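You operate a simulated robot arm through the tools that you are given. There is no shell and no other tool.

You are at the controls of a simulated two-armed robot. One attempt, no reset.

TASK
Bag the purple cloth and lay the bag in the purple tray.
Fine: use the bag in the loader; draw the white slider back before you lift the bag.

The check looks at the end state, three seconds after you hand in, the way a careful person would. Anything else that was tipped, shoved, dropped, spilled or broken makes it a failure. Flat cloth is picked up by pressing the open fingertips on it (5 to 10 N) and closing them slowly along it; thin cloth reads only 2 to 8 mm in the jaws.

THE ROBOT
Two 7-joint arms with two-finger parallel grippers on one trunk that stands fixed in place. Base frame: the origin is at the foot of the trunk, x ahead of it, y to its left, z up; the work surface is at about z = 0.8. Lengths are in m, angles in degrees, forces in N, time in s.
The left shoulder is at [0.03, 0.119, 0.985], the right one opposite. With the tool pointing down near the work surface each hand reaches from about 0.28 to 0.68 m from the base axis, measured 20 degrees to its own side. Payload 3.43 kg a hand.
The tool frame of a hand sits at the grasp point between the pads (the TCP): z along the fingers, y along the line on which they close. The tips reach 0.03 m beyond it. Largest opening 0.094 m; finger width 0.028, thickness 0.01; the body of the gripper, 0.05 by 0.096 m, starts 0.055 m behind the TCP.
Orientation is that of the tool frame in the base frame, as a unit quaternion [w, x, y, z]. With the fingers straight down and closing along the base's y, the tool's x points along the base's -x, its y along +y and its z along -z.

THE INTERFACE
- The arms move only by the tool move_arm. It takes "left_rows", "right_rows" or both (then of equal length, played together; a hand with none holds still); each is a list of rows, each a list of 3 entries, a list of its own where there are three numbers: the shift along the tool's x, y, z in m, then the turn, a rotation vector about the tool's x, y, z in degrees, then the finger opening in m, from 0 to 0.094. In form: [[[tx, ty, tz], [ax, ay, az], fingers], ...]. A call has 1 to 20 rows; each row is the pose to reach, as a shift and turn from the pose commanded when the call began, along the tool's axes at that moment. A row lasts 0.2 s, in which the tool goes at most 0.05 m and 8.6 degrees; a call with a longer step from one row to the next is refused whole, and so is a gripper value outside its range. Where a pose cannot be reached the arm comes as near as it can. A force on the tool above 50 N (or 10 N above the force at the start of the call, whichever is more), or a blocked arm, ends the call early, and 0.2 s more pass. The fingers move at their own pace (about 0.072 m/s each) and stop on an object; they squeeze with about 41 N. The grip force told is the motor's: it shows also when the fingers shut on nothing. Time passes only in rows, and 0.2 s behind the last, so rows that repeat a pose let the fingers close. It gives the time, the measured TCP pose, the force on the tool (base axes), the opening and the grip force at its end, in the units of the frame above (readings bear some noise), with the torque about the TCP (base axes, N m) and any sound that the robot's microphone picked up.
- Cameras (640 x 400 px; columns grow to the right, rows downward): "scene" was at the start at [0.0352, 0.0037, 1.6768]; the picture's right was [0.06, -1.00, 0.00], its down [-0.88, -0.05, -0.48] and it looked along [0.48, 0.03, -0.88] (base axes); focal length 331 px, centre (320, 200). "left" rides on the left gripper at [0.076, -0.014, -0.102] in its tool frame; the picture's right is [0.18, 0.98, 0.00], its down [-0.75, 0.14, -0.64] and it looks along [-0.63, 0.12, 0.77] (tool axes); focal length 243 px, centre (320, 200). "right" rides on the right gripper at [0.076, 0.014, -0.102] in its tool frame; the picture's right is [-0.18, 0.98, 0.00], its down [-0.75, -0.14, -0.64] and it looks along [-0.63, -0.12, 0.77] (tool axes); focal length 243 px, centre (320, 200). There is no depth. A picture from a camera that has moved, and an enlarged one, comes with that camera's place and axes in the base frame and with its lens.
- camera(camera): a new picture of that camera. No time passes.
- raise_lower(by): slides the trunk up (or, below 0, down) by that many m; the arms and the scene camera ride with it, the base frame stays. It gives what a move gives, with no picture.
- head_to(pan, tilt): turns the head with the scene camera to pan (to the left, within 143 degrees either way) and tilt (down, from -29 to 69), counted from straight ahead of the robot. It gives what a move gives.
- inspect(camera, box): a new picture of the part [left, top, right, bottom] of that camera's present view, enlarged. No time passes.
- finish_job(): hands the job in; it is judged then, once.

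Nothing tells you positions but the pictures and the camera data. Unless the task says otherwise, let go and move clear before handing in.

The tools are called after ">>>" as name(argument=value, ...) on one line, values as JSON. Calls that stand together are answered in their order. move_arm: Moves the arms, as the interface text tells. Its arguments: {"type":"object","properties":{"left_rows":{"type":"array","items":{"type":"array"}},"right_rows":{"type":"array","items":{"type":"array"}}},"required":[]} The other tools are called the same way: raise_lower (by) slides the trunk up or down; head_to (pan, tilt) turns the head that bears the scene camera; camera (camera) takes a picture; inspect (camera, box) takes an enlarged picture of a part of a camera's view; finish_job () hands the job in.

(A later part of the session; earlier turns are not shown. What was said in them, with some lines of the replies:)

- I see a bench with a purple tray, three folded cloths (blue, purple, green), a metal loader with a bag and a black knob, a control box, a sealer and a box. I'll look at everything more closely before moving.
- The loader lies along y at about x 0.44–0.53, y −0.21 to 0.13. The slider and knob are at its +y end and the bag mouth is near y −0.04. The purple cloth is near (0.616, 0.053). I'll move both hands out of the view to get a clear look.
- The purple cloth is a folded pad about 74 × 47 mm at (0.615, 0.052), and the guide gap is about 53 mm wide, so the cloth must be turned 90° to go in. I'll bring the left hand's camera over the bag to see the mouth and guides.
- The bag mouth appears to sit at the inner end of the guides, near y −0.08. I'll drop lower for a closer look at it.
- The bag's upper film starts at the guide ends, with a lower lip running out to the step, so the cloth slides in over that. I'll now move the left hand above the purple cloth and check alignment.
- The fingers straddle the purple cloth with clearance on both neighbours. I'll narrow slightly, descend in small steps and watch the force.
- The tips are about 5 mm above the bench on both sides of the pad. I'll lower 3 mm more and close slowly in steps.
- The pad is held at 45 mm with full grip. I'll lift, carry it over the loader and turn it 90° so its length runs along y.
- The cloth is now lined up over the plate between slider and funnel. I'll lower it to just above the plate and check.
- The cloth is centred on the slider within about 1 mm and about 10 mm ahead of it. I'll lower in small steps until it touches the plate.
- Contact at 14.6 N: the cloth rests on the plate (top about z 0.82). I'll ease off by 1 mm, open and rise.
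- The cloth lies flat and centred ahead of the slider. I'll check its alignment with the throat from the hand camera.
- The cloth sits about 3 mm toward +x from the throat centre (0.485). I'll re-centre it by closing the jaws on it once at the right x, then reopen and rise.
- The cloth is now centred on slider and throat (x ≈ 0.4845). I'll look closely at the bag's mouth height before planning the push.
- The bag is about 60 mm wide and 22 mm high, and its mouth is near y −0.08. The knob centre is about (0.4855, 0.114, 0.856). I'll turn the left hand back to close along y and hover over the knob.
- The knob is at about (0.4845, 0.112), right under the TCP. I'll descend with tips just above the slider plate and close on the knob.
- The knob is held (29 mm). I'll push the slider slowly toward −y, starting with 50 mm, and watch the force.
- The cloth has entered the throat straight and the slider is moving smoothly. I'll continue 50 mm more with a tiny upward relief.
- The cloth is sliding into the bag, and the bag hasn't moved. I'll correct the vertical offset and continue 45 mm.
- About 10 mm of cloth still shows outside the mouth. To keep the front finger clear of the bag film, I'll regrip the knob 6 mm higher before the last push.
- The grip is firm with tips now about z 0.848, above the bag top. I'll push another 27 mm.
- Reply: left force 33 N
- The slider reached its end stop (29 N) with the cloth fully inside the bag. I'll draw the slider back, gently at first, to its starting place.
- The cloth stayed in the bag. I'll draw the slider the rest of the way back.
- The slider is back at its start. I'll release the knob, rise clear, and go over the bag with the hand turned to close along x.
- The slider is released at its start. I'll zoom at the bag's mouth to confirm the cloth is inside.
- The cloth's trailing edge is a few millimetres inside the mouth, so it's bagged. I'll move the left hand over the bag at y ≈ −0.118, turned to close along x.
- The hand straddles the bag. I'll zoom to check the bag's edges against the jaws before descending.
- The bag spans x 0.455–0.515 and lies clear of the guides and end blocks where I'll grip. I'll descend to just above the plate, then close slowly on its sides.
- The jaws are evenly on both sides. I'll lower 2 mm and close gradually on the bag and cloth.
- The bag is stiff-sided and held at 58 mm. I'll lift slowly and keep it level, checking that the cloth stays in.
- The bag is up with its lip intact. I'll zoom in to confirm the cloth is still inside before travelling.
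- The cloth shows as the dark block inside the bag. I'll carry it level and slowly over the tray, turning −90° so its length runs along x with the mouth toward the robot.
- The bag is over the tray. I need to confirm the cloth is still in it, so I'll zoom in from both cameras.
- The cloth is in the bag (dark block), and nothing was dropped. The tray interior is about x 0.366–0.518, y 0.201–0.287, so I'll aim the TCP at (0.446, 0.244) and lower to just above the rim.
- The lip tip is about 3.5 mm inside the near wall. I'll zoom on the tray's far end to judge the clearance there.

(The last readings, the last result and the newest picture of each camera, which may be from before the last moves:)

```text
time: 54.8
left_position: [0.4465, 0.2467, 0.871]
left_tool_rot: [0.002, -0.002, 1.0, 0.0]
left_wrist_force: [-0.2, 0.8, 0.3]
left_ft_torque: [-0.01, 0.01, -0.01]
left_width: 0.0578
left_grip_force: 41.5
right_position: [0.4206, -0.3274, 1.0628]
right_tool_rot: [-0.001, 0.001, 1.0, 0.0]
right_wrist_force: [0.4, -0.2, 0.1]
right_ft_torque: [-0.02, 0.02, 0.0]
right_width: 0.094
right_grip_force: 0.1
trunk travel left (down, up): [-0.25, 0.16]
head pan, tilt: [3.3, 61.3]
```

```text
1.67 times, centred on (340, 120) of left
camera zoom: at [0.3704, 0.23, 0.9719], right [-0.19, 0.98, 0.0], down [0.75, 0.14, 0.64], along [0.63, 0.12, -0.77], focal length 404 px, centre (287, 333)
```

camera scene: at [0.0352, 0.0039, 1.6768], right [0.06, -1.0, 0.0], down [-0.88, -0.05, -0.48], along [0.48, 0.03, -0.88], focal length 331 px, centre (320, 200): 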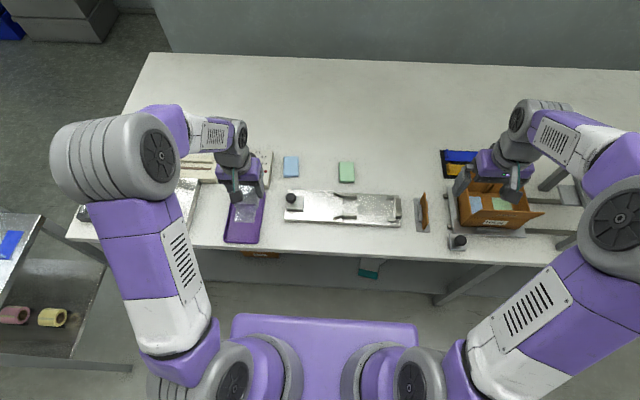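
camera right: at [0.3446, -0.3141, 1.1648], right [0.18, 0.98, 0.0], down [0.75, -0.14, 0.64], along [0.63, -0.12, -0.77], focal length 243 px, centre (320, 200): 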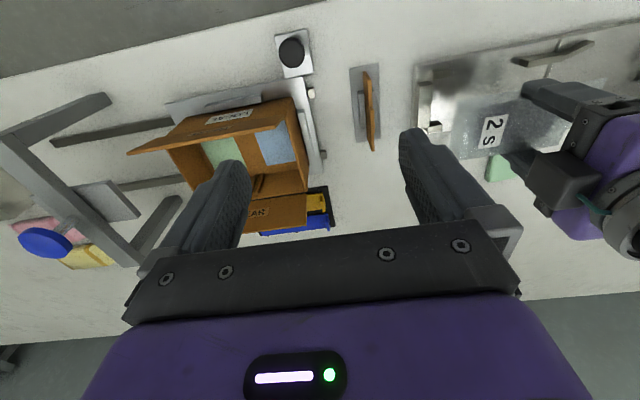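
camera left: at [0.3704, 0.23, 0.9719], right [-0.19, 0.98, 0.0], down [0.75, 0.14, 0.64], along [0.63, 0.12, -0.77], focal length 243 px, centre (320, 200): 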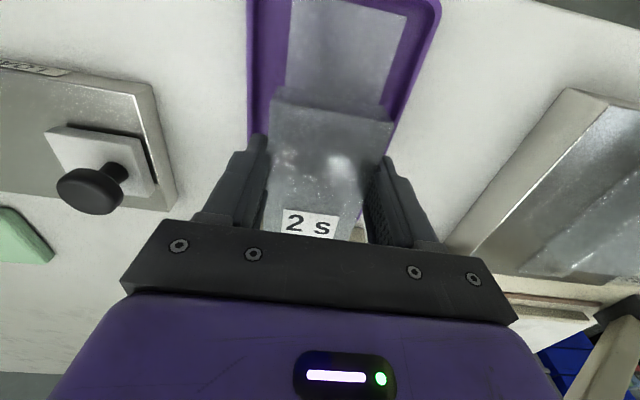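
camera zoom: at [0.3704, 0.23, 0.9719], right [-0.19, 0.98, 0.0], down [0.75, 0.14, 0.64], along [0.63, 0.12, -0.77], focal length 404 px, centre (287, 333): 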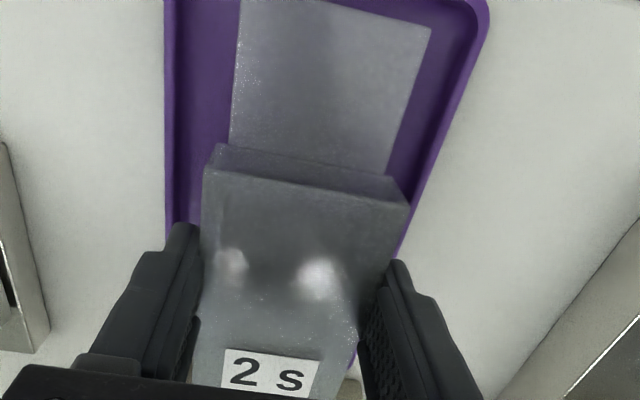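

The bag spans x 0.369–0.514 over a tray interior of about 0.366–0.522, so I'll shift 2 mm toward +x and lower to just above the floor.

>>> move_arm(left_rows=[[[-0.002, 0.001, 0.003], [0, 0, 0], 0.04], [[-0.002, 0.001, 0.01], [0, 0, 0], 0.04], [[-0.002, 0.001, 0.018], [0, 0, 0], 0.04], [[-0.002, 0.001, 0.024], [0, 0, 0], 0.04], [[-0.002, 0.001, 0.028], [0, 0, 0], 0.04], [[-0.002, 0.001, 0.03], [0, 0, 0], 0.04]])

>>> inspect(camera="scene", box=[210, 185, 290, 250])

>>> camera(camera="left")

```text
time: 56.2
left_position: [0.4487, 0.2447, 0.843]
left_tool_rot: [0.001, -0.001, 1.0, 0.0]
left_wrist_force: [-2.1, -0.2, 9.1]
left_ft_torque: [-0.05, 0.44, 0.01]
left_width: 0.058
left_grip_force: 41.1
right_position: [0.4205, -0.3281, 1.0637]
right_tool_rot: [0.0, 0.0, 1.0, 0.0]
right_wrist_force: [-0.3, 0.3, 0.0]
right_ft_torque: [0.04, -0.02, 0.0]
right_width: 0.094
right_grip_force: 0.1
trunk travel left (down, up): [-0.25, 0.16]
head pan, tilt: [3.3, 61.3]
```

```text
6.15 times, centred on (250, 218) of scene
camera zoom: at [0.0343, 0.0031, 1.6769], right [0.06, -1.0, 0.0], down [-0.88, -0.05, -0.48], along [0.48, 0.03, -0.88], focal length 2037 px, centre (751, 92)
```

zoom: 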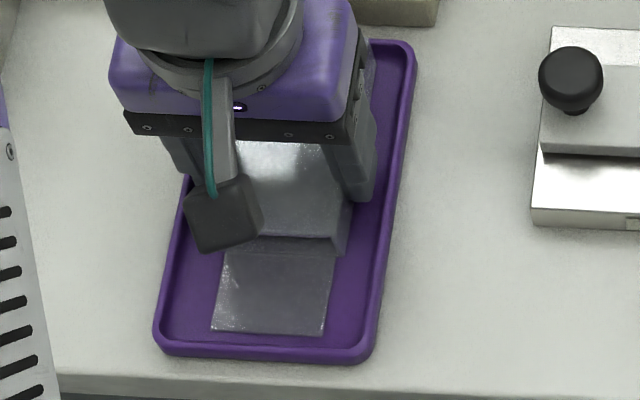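

```text
taken
camera left: at [0.372, 0.2294, 0.9433], right [-0.19, 0.98, 0.0], down [0.75, 0.14, 0.64], along [0.63, 0.12, -0.77], focal length 243 px, centre (320, 200)
```

left: 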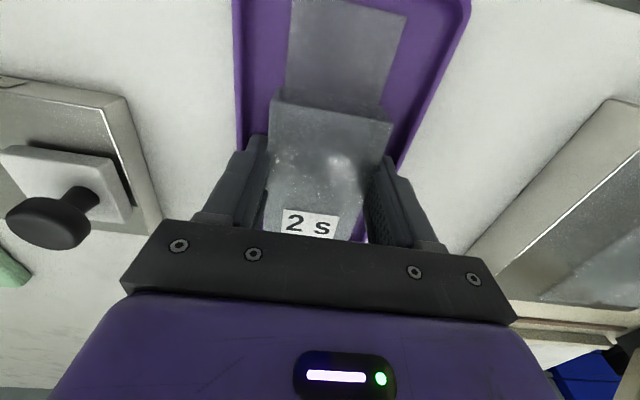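

First light contact (9 N), centred on the lip side; the lip is inside the near wall. I'll lower 1 mm more and read the force to see whether the whole bag is down.

>>> move_arm(left_rows=[[[0, 0, 0.0005], [0, 0, 0], 0.04], [[0, 0, 0.001], [0, 0, 0], 0.04]])

>>> inspect(camera="scene", box=[224, 215, 272, 247])

>>> inspect(camera="scene", box=[240, 183, 272, 203])

```text
time: 56.8
left_position: [0.4482, 0.2454, 0.8411]
left_tool_rot: [0.002, -0.001, 1.0, 0.0]
left_wrist_force: [-1.9, -1.1, 19.8]
left_ft_torque: [-0.03, 0.77, 0.01]
left_width: 0.058
left_grip_force: 41.4
right_position: [0.4194, -0.3289, 1.063]
right_tool_rot: [0.001, 0.0, 1.0, 0.001]
right_wrist_force: [0.6, -0.1, -0.5]
right_ft_torque: [0.01, -0.03, 0.02]
right_width: 0.0939
right_grip_force: 0.1
trunk travel left (down, up): [-0.25, 0.16]
head pan, tilt: [3.3, 61.3]
```

```text
12.50 times, centred on (248, 231) of scene
camera zoom: at [0.0335, 0.0028, 1.677], right [0.06, -1.0, 0.0], down [-0.88, -0.05, -0.48], along [0.48, 0.03, -0.88], focal length 4137 px, centre (1220, -188)
```

zoom: 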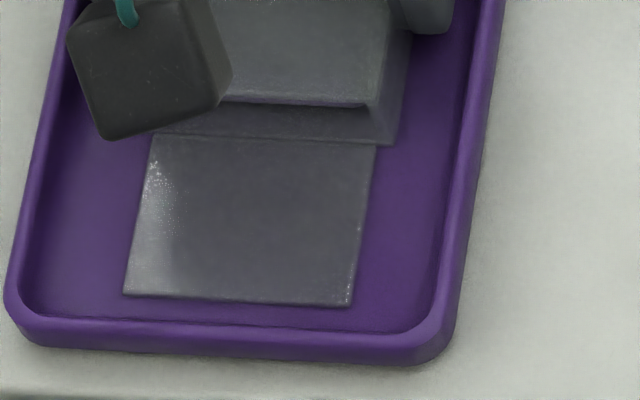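

```text
16.00 times, centred on (256, 193) of scene
camera zoom: at [0.0335, 0.0028, 1.677], right [0.06, -1.0, 0.0], down [-0.88, -0.05, -0.48], along [0.48, 0.03, -0.88], focal length 5296 px, centre (1344, 312)
```

zoom: 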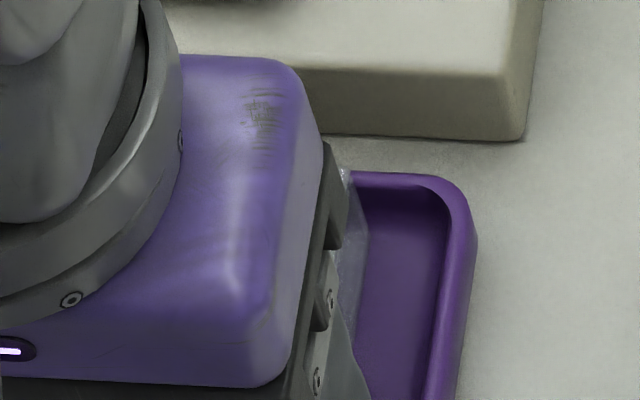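

The bag's base is pressing on the tray floor (20 N, mouth end first) and lies inside the walls. I'll ease off 1 mm, open just a few millimetres to stay inside the tray walls, and rise straight up.

>>> move_arm(left_rows=[[[0, 0, -0.0005], [0, 0, 0], 0.04], [[0, 0, -0.001], [0, 0, 0], 0.05], [[0, 0, -0.001], [0, 0, 0], 0.06], [[0, 0, -0.001], [0, 0, 0], 0.064], [[0, 0, -0.001], [0, 0, 0], 0.066], [[0, 0, -0.001], [0, 0, 0], 0.066]])

>>> camera(camera="left")

>>> inspect(camera="scene", box=[210, 185, 290, 250])

```text
time: 58.2
left_position: [0.4489, 0.2458, 0.8408]
left_tool_rot: [0.0, -0.001, 1.0, 0.0]
left_wrist_force: [0.4, 0.3, -0.9]
left_ft_torque: [-0.01, -0.02, 0.02]
left_width: 0.0661
left_grip_force: 0.0
right_position: [0.4219, -0.3281, 1.0623]
right_tool_rot: [0.0, 0.0, 1.0, 0.0]
right_wrist_force: [0.5, -0.5, 0.2]
right_ft_torque: [0.0, 0.0, -0.01]
right_width: 0.0939
right_grip_force: 0.0
trunk travel left (down, up): [-0.25, 0.16]
head pan, tilt: [3.3, 61.3]
```

```text
taken
camera left: at [0.3725, 0.2301, 0.9426], right [-0.18, 0.98, 0.0], down [0.75, 0.14, 0.64], along [0.63, 0.12, -0.77], focal length 243 px, centre (320, 200)
```

left: 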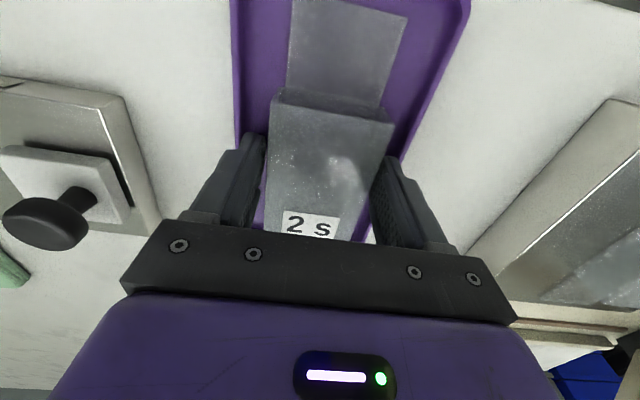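

```text
6.15 times, centred on (250, 218) of scene
camera zoom: at [0.0353, 0.0038, 1.6768], right [0.06, -1.0, 0.0], down [-0.88, -0.05, -0.48], along [0.48, 0.03, -0.88], focal length 2037 px, centre (751, 92)
```

zoom: 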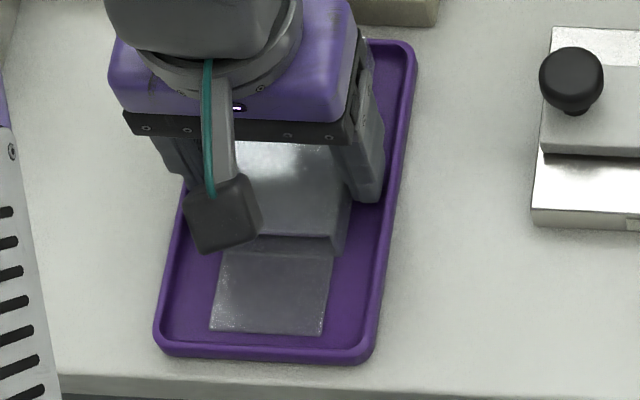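

The bag is released and lying in the tray with clearance on both sides. I'll rise straight up and inspect.

>>> move_arm(left_rows=[[[0, 0, -0.005], [0, 0, 0], 0.066], [[0, 0, -0.015], [0, 0, 0], 0.066], [[0, 0, -0.03], [0, 0, 0], 0.068], [[0, 0, -0.05], [0, 0, 0], 0.075], [[0, 0, -0.08], [0, 0, 0], 0.085], [[0, 0, -0.12], [0, 0, 0], 0.09], [[0, 0, -0.16], [0, 0, 0], 0.09], [[0, 0, -0.2], [0, 0, 0], 0.09]])

>>> camera(camera="left")

>>> inspect(camera="scene", box=[200, 150, 310, 250])

```text
time: 60.0
left_position: [0.4467, 0.2462, 1.0422]
left_tool_rot: [0.0, -0.002, 1.0, 0.0]
left_wrist_force: [-0.6, 0.5, -0.8]
left_ft_torque: [0.0, 0.0, 0.0]
left_width: 0.0901
left_grip_force: 0.1
right_position: [0.4212, -0.3282, 1.0616]
right_tool_rot: [0.001, 0.0, 1.0, -0.001]
right_wrist_force: [0.6, -0.6, -0.1]
right_ft_torque: [0.01, -0.02, 0.01]
right_width: 0.0941
right_grip_force: 0.0
trunk travel left (down, up): [-0.25, 0.16]
head pan, tilt: [3.3, 61.3]
```

```text
taken
camera left: at [0.3708, 0.2299, 1.1436], right [-0.19, 0.98, 0.0], down [0.75, 0.14, 0.64], along [0.63, 0.12, -0.77], focal length 243 px, centre (320, 200)
```

left: 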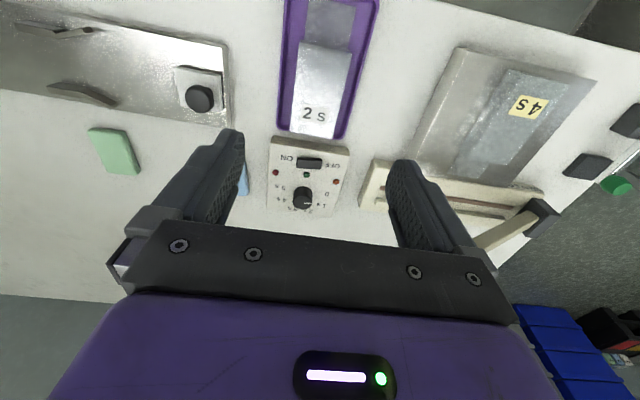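

```text
4.00 times, centred on (255, 200) of scene
camera zoom: at [0.0343, 0.0036, 1.6768], right [0.06, -1.0, 0.0], down [-0.88, -0.05, -0.48], along [0.48, 0.03, -0.88], focal length 1324 px, centre (580, 200)
```

zoom: 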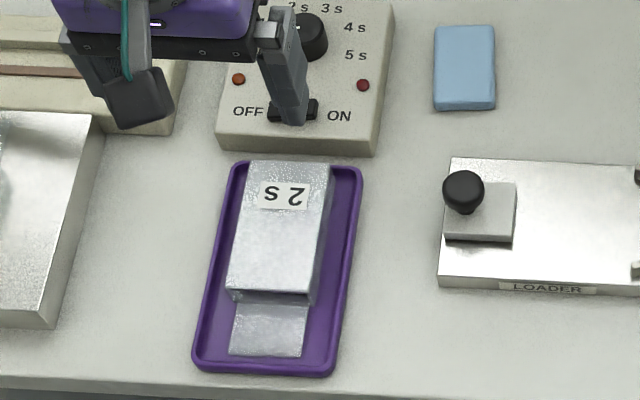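

The bag lies flat within the tray. I'll zoom in on it to confirm the cloth is inside and the far end is in the tray.

>>> inspect(camera="scene", box=[240, 185, 304, 245])

>>> inspect(camera="left", box=[270, 0, 390, 150])

>>> camera(camera="scene")

```text
6.67 times, centred on (272, 215) of scene
camera zoom: at [0.0343, 0.0036, 1.6768], right [0.06, -1.0, 0.0], down [-0.88, -0.05, -0.48], along [0.48, 0.03, -0.88], focal length 2206 px, centre (640, 100)
```

zoom: 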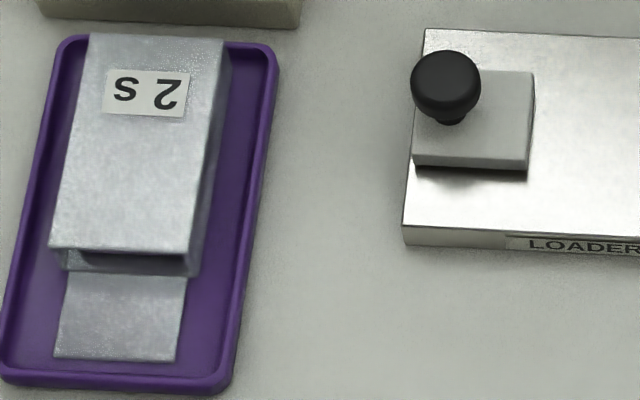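

```text
2.67 times, centred on (330, 75) of left
camera zoom: at [0.3708, 0.2299, 1.1436], right [-0.19, 0.98, 0.0], down [0.75, 0.14, 0.64], along [0.63, 0.12, -0.77], focal length 647 px, centre (293, 533)
```

zoom: 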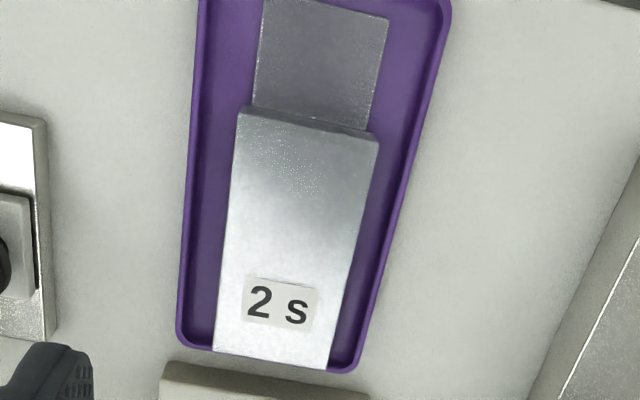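

```text
taken
camera scene: at [0.0343, 0.0036, 1.6768], right [0.06, -1.0, 0.0], down [-0.88, -0.05, -0.48], along [0.48, 0.03, -0.88], focal length 331 px, centre (320, 200)
```

scene: 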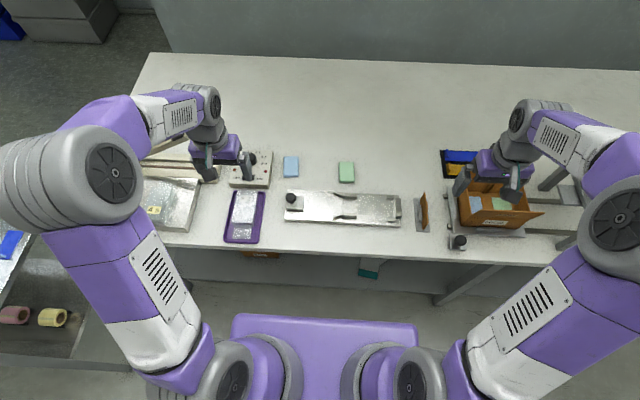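

The far end reads about x 0.517 at z 0.82–0.83, inside the far wall near 0.521. I'll pull the left hand back toward the robot for a look into the bag's mouth.

>>> move_arm(left_rows=[[[0.03, 0, 0], [0, 0, 0], 0.09], [[0.06, 0, 0.01], [0, 0, 0], 0.09], [[0.09, 0, 0.02], [0, 0, 0], 0.09], [[0.11, 0, 0.04], [0, 0, 0], 0.09], [[0.12, 0, 0.06], [0, 0, 0], 0.09]])

>>> camera(camera="left")

>>> inspect(camera="left", box=[250, 60, 400, 220])

```text
time: 61.2
left_position: [0.3284, 0.245, 0.9814]
left_tool_rot: [0.001, 0.0, 1.0, 0.0]
left_wrist_force: [0.4, 0.6, 0.1]
left_ft_torque: [-0.01, -0.01, 0.0]
left_width: 0.09
left_grip_force: 0.1
right_position: [0.4224, -0.3283, 1.0626]
right_tool_rot: [0.0, 0.0, 1.0, 0.0]
right_wrist_force: [0.1, -1.1, -0.4]
right_ft_torque: [0.02, -0.02, 0.0]
right_width: 0.0942
right_grip_force: 0.1
trunk travel left (down, up): [-0.25, 0.16]
head pan, tilt: [3.3, 61.3]
```

```text
taken
camera left: at [0.2531, 0.2292, 1.0822], right [-0.18, 0.98, 0.0], down [0.75, 0.14, 0.64], along [0.63, 0.12, -0.77], focal length 243 px, centre (320, 200)
```

left: 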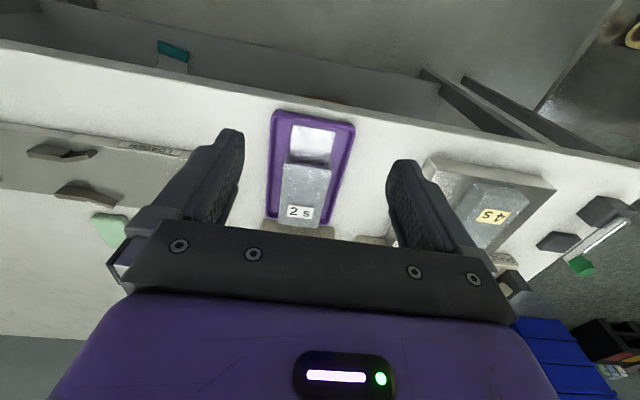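

```text
2.50 times, centred on (325, 140) of left
camera zoom: at [0.2531, 0.2292, 1.0822], right [-0.18, 0.98, 0.0], down [0.75, 0.14, 0.64], along [0.63, 0.12, -0.77], focal length 606 px, centre (308, 350)
```

zoom: 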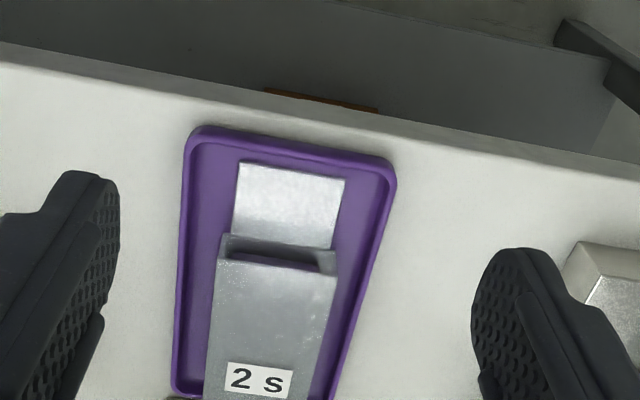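

I can see a dark purple edge inside the mouth. One more zoom to be sure.

>>> inspect(camera="left", box=[290, 130, 350, 190])

>>> inspect(camera="scene", box=[215, 180, 275, 245])

```text
6.67 times, centred on (320, 160) of left
camera zoom: at [0.2531, 0.2292, 1.0822], right [-0.18, 0.98, 0.0], down [0.75, 0.14, 0.64], along [0.63, 0.12, -0.77], focal length 1618 px, centre (320, 467)
```

zoom: 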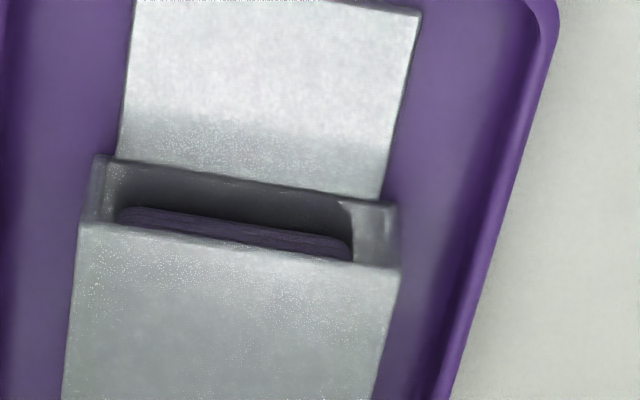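

```text
6.15 times, centred on (245, 212) of scene
camera zoom: at [0.0351, 0.0038, 1.6768], right [0.06, -1.0, 0.0], down [-0.88, -0.05, -0.48], along [0.48, 0.03, -0.88], focal length 2037 px, centre (782, 123)
```

zoom: 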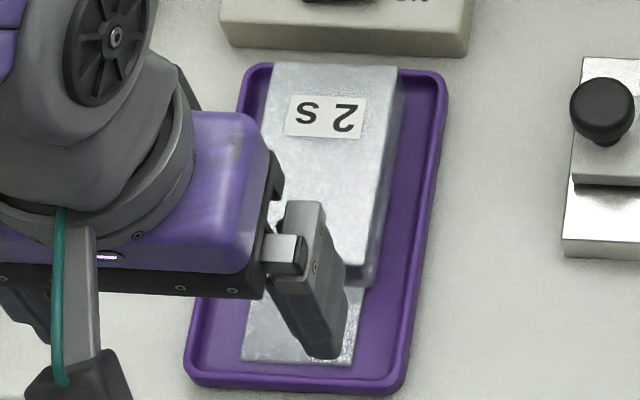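

The folded purple cloth is visible inside the mouth, and the bag lies flat inside the tray. The slider is home and nothing else has moved. I'll lift the left hand clear and take a last look.

>>> move_arm(left_rows=[[[0, 0, -0.04], [0, 0, 0], 0.09], [[0, 0.02, -0.08], [0, 0, 0], 0.09], [[0, 0.06, -0.1], [0, 0, 0], 0.09], [[0, 0.1, -0.1], [0, 0, 0], 0.09]])

>>> camera(camera="scene")

>>> inspect(camera="scene", box=[200, 140, 420, 260])

```text
time: 62.2
left_position: [0.3299, 0.3451, 1.0819]
left_tool_rot: [0.0, 0.0, 1.0, -0.002]
left_wrist_force: [-0.2, 0.9, -1.1]
left_ft_torque: [-0.02, 0.03, -0.01]
left_width: 0.0897
left_grip_force: 0.0
right_position: [0.4218, -0.3289, 1.0629]
right_tool_rot: [0.001, -0.001, 1.0, 0.0]
right_wrist_force: [0.4, 0.0, -0.2]
right_ft_torque: [-0.02, 0.0, 0.0]
right_width: 0.0939
right_grip_force: 0.0
trunk travel left (down, up): [-0.25, 0.16]
head pan, tilt: [3.3, 61.3]
```

```text
taken
camera scene: at [0.0357, 0.0045, 1.6767], right [0.06, -1.0, 0.0], down [-0.88, -0.05, -0.48], along [0.48, 0.03, -0.88], focal length 331 px, centre (320, 200)
```

scene: 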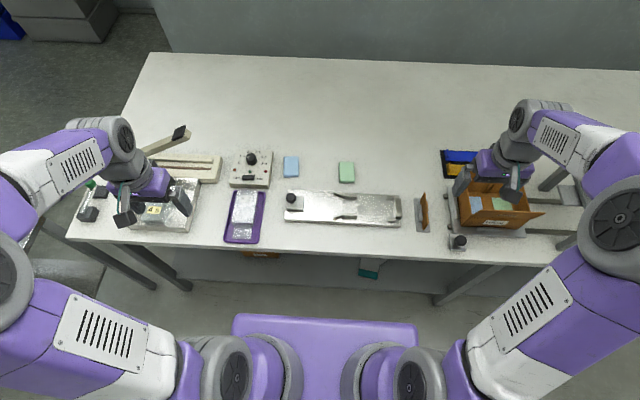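

```text
2.91 times, centred on (310, 200) of scene
camera zoom: at [0.0357, 0.0045, 1.6767], right [0.06, -1.0, 0.0], down [-0.88, -0.05, -0.48], along [0.48, 0.03, -0.88], focal length 963 px, centre (349, 200)
```

zoom: 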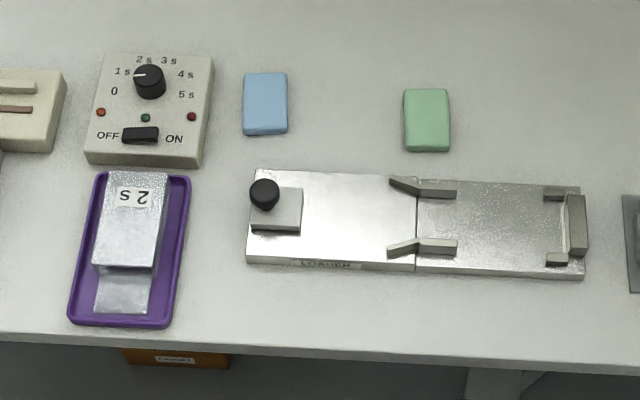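

The bag with the purple cloth lies in the purple tray. The slider is back at its start, the other cloths and devices are where they were, and both hands are clear. I'm handing in now.

>>> finish_job()

```text
The job is handed in.
```

The purple cloth is in the loader's bag, and the bag is lying flat inside the purple tray. I handed the job in and haven't had a result from the check.

- **Cloth:** After I let go, the last close-up showed its folded edge inside the bag's mouth.
- **Slider:** I drew the white slider back to its starting place before lifting the bag, as you asked.
- **Everything else:** The other cloths, the control box and the loader look untouched in the last picture, and both hands are clear.
- **Sealing:** I did not seal the bag. It carries a "2 s" label and there is a sealer on the bench, but the task did not ask for sealing.
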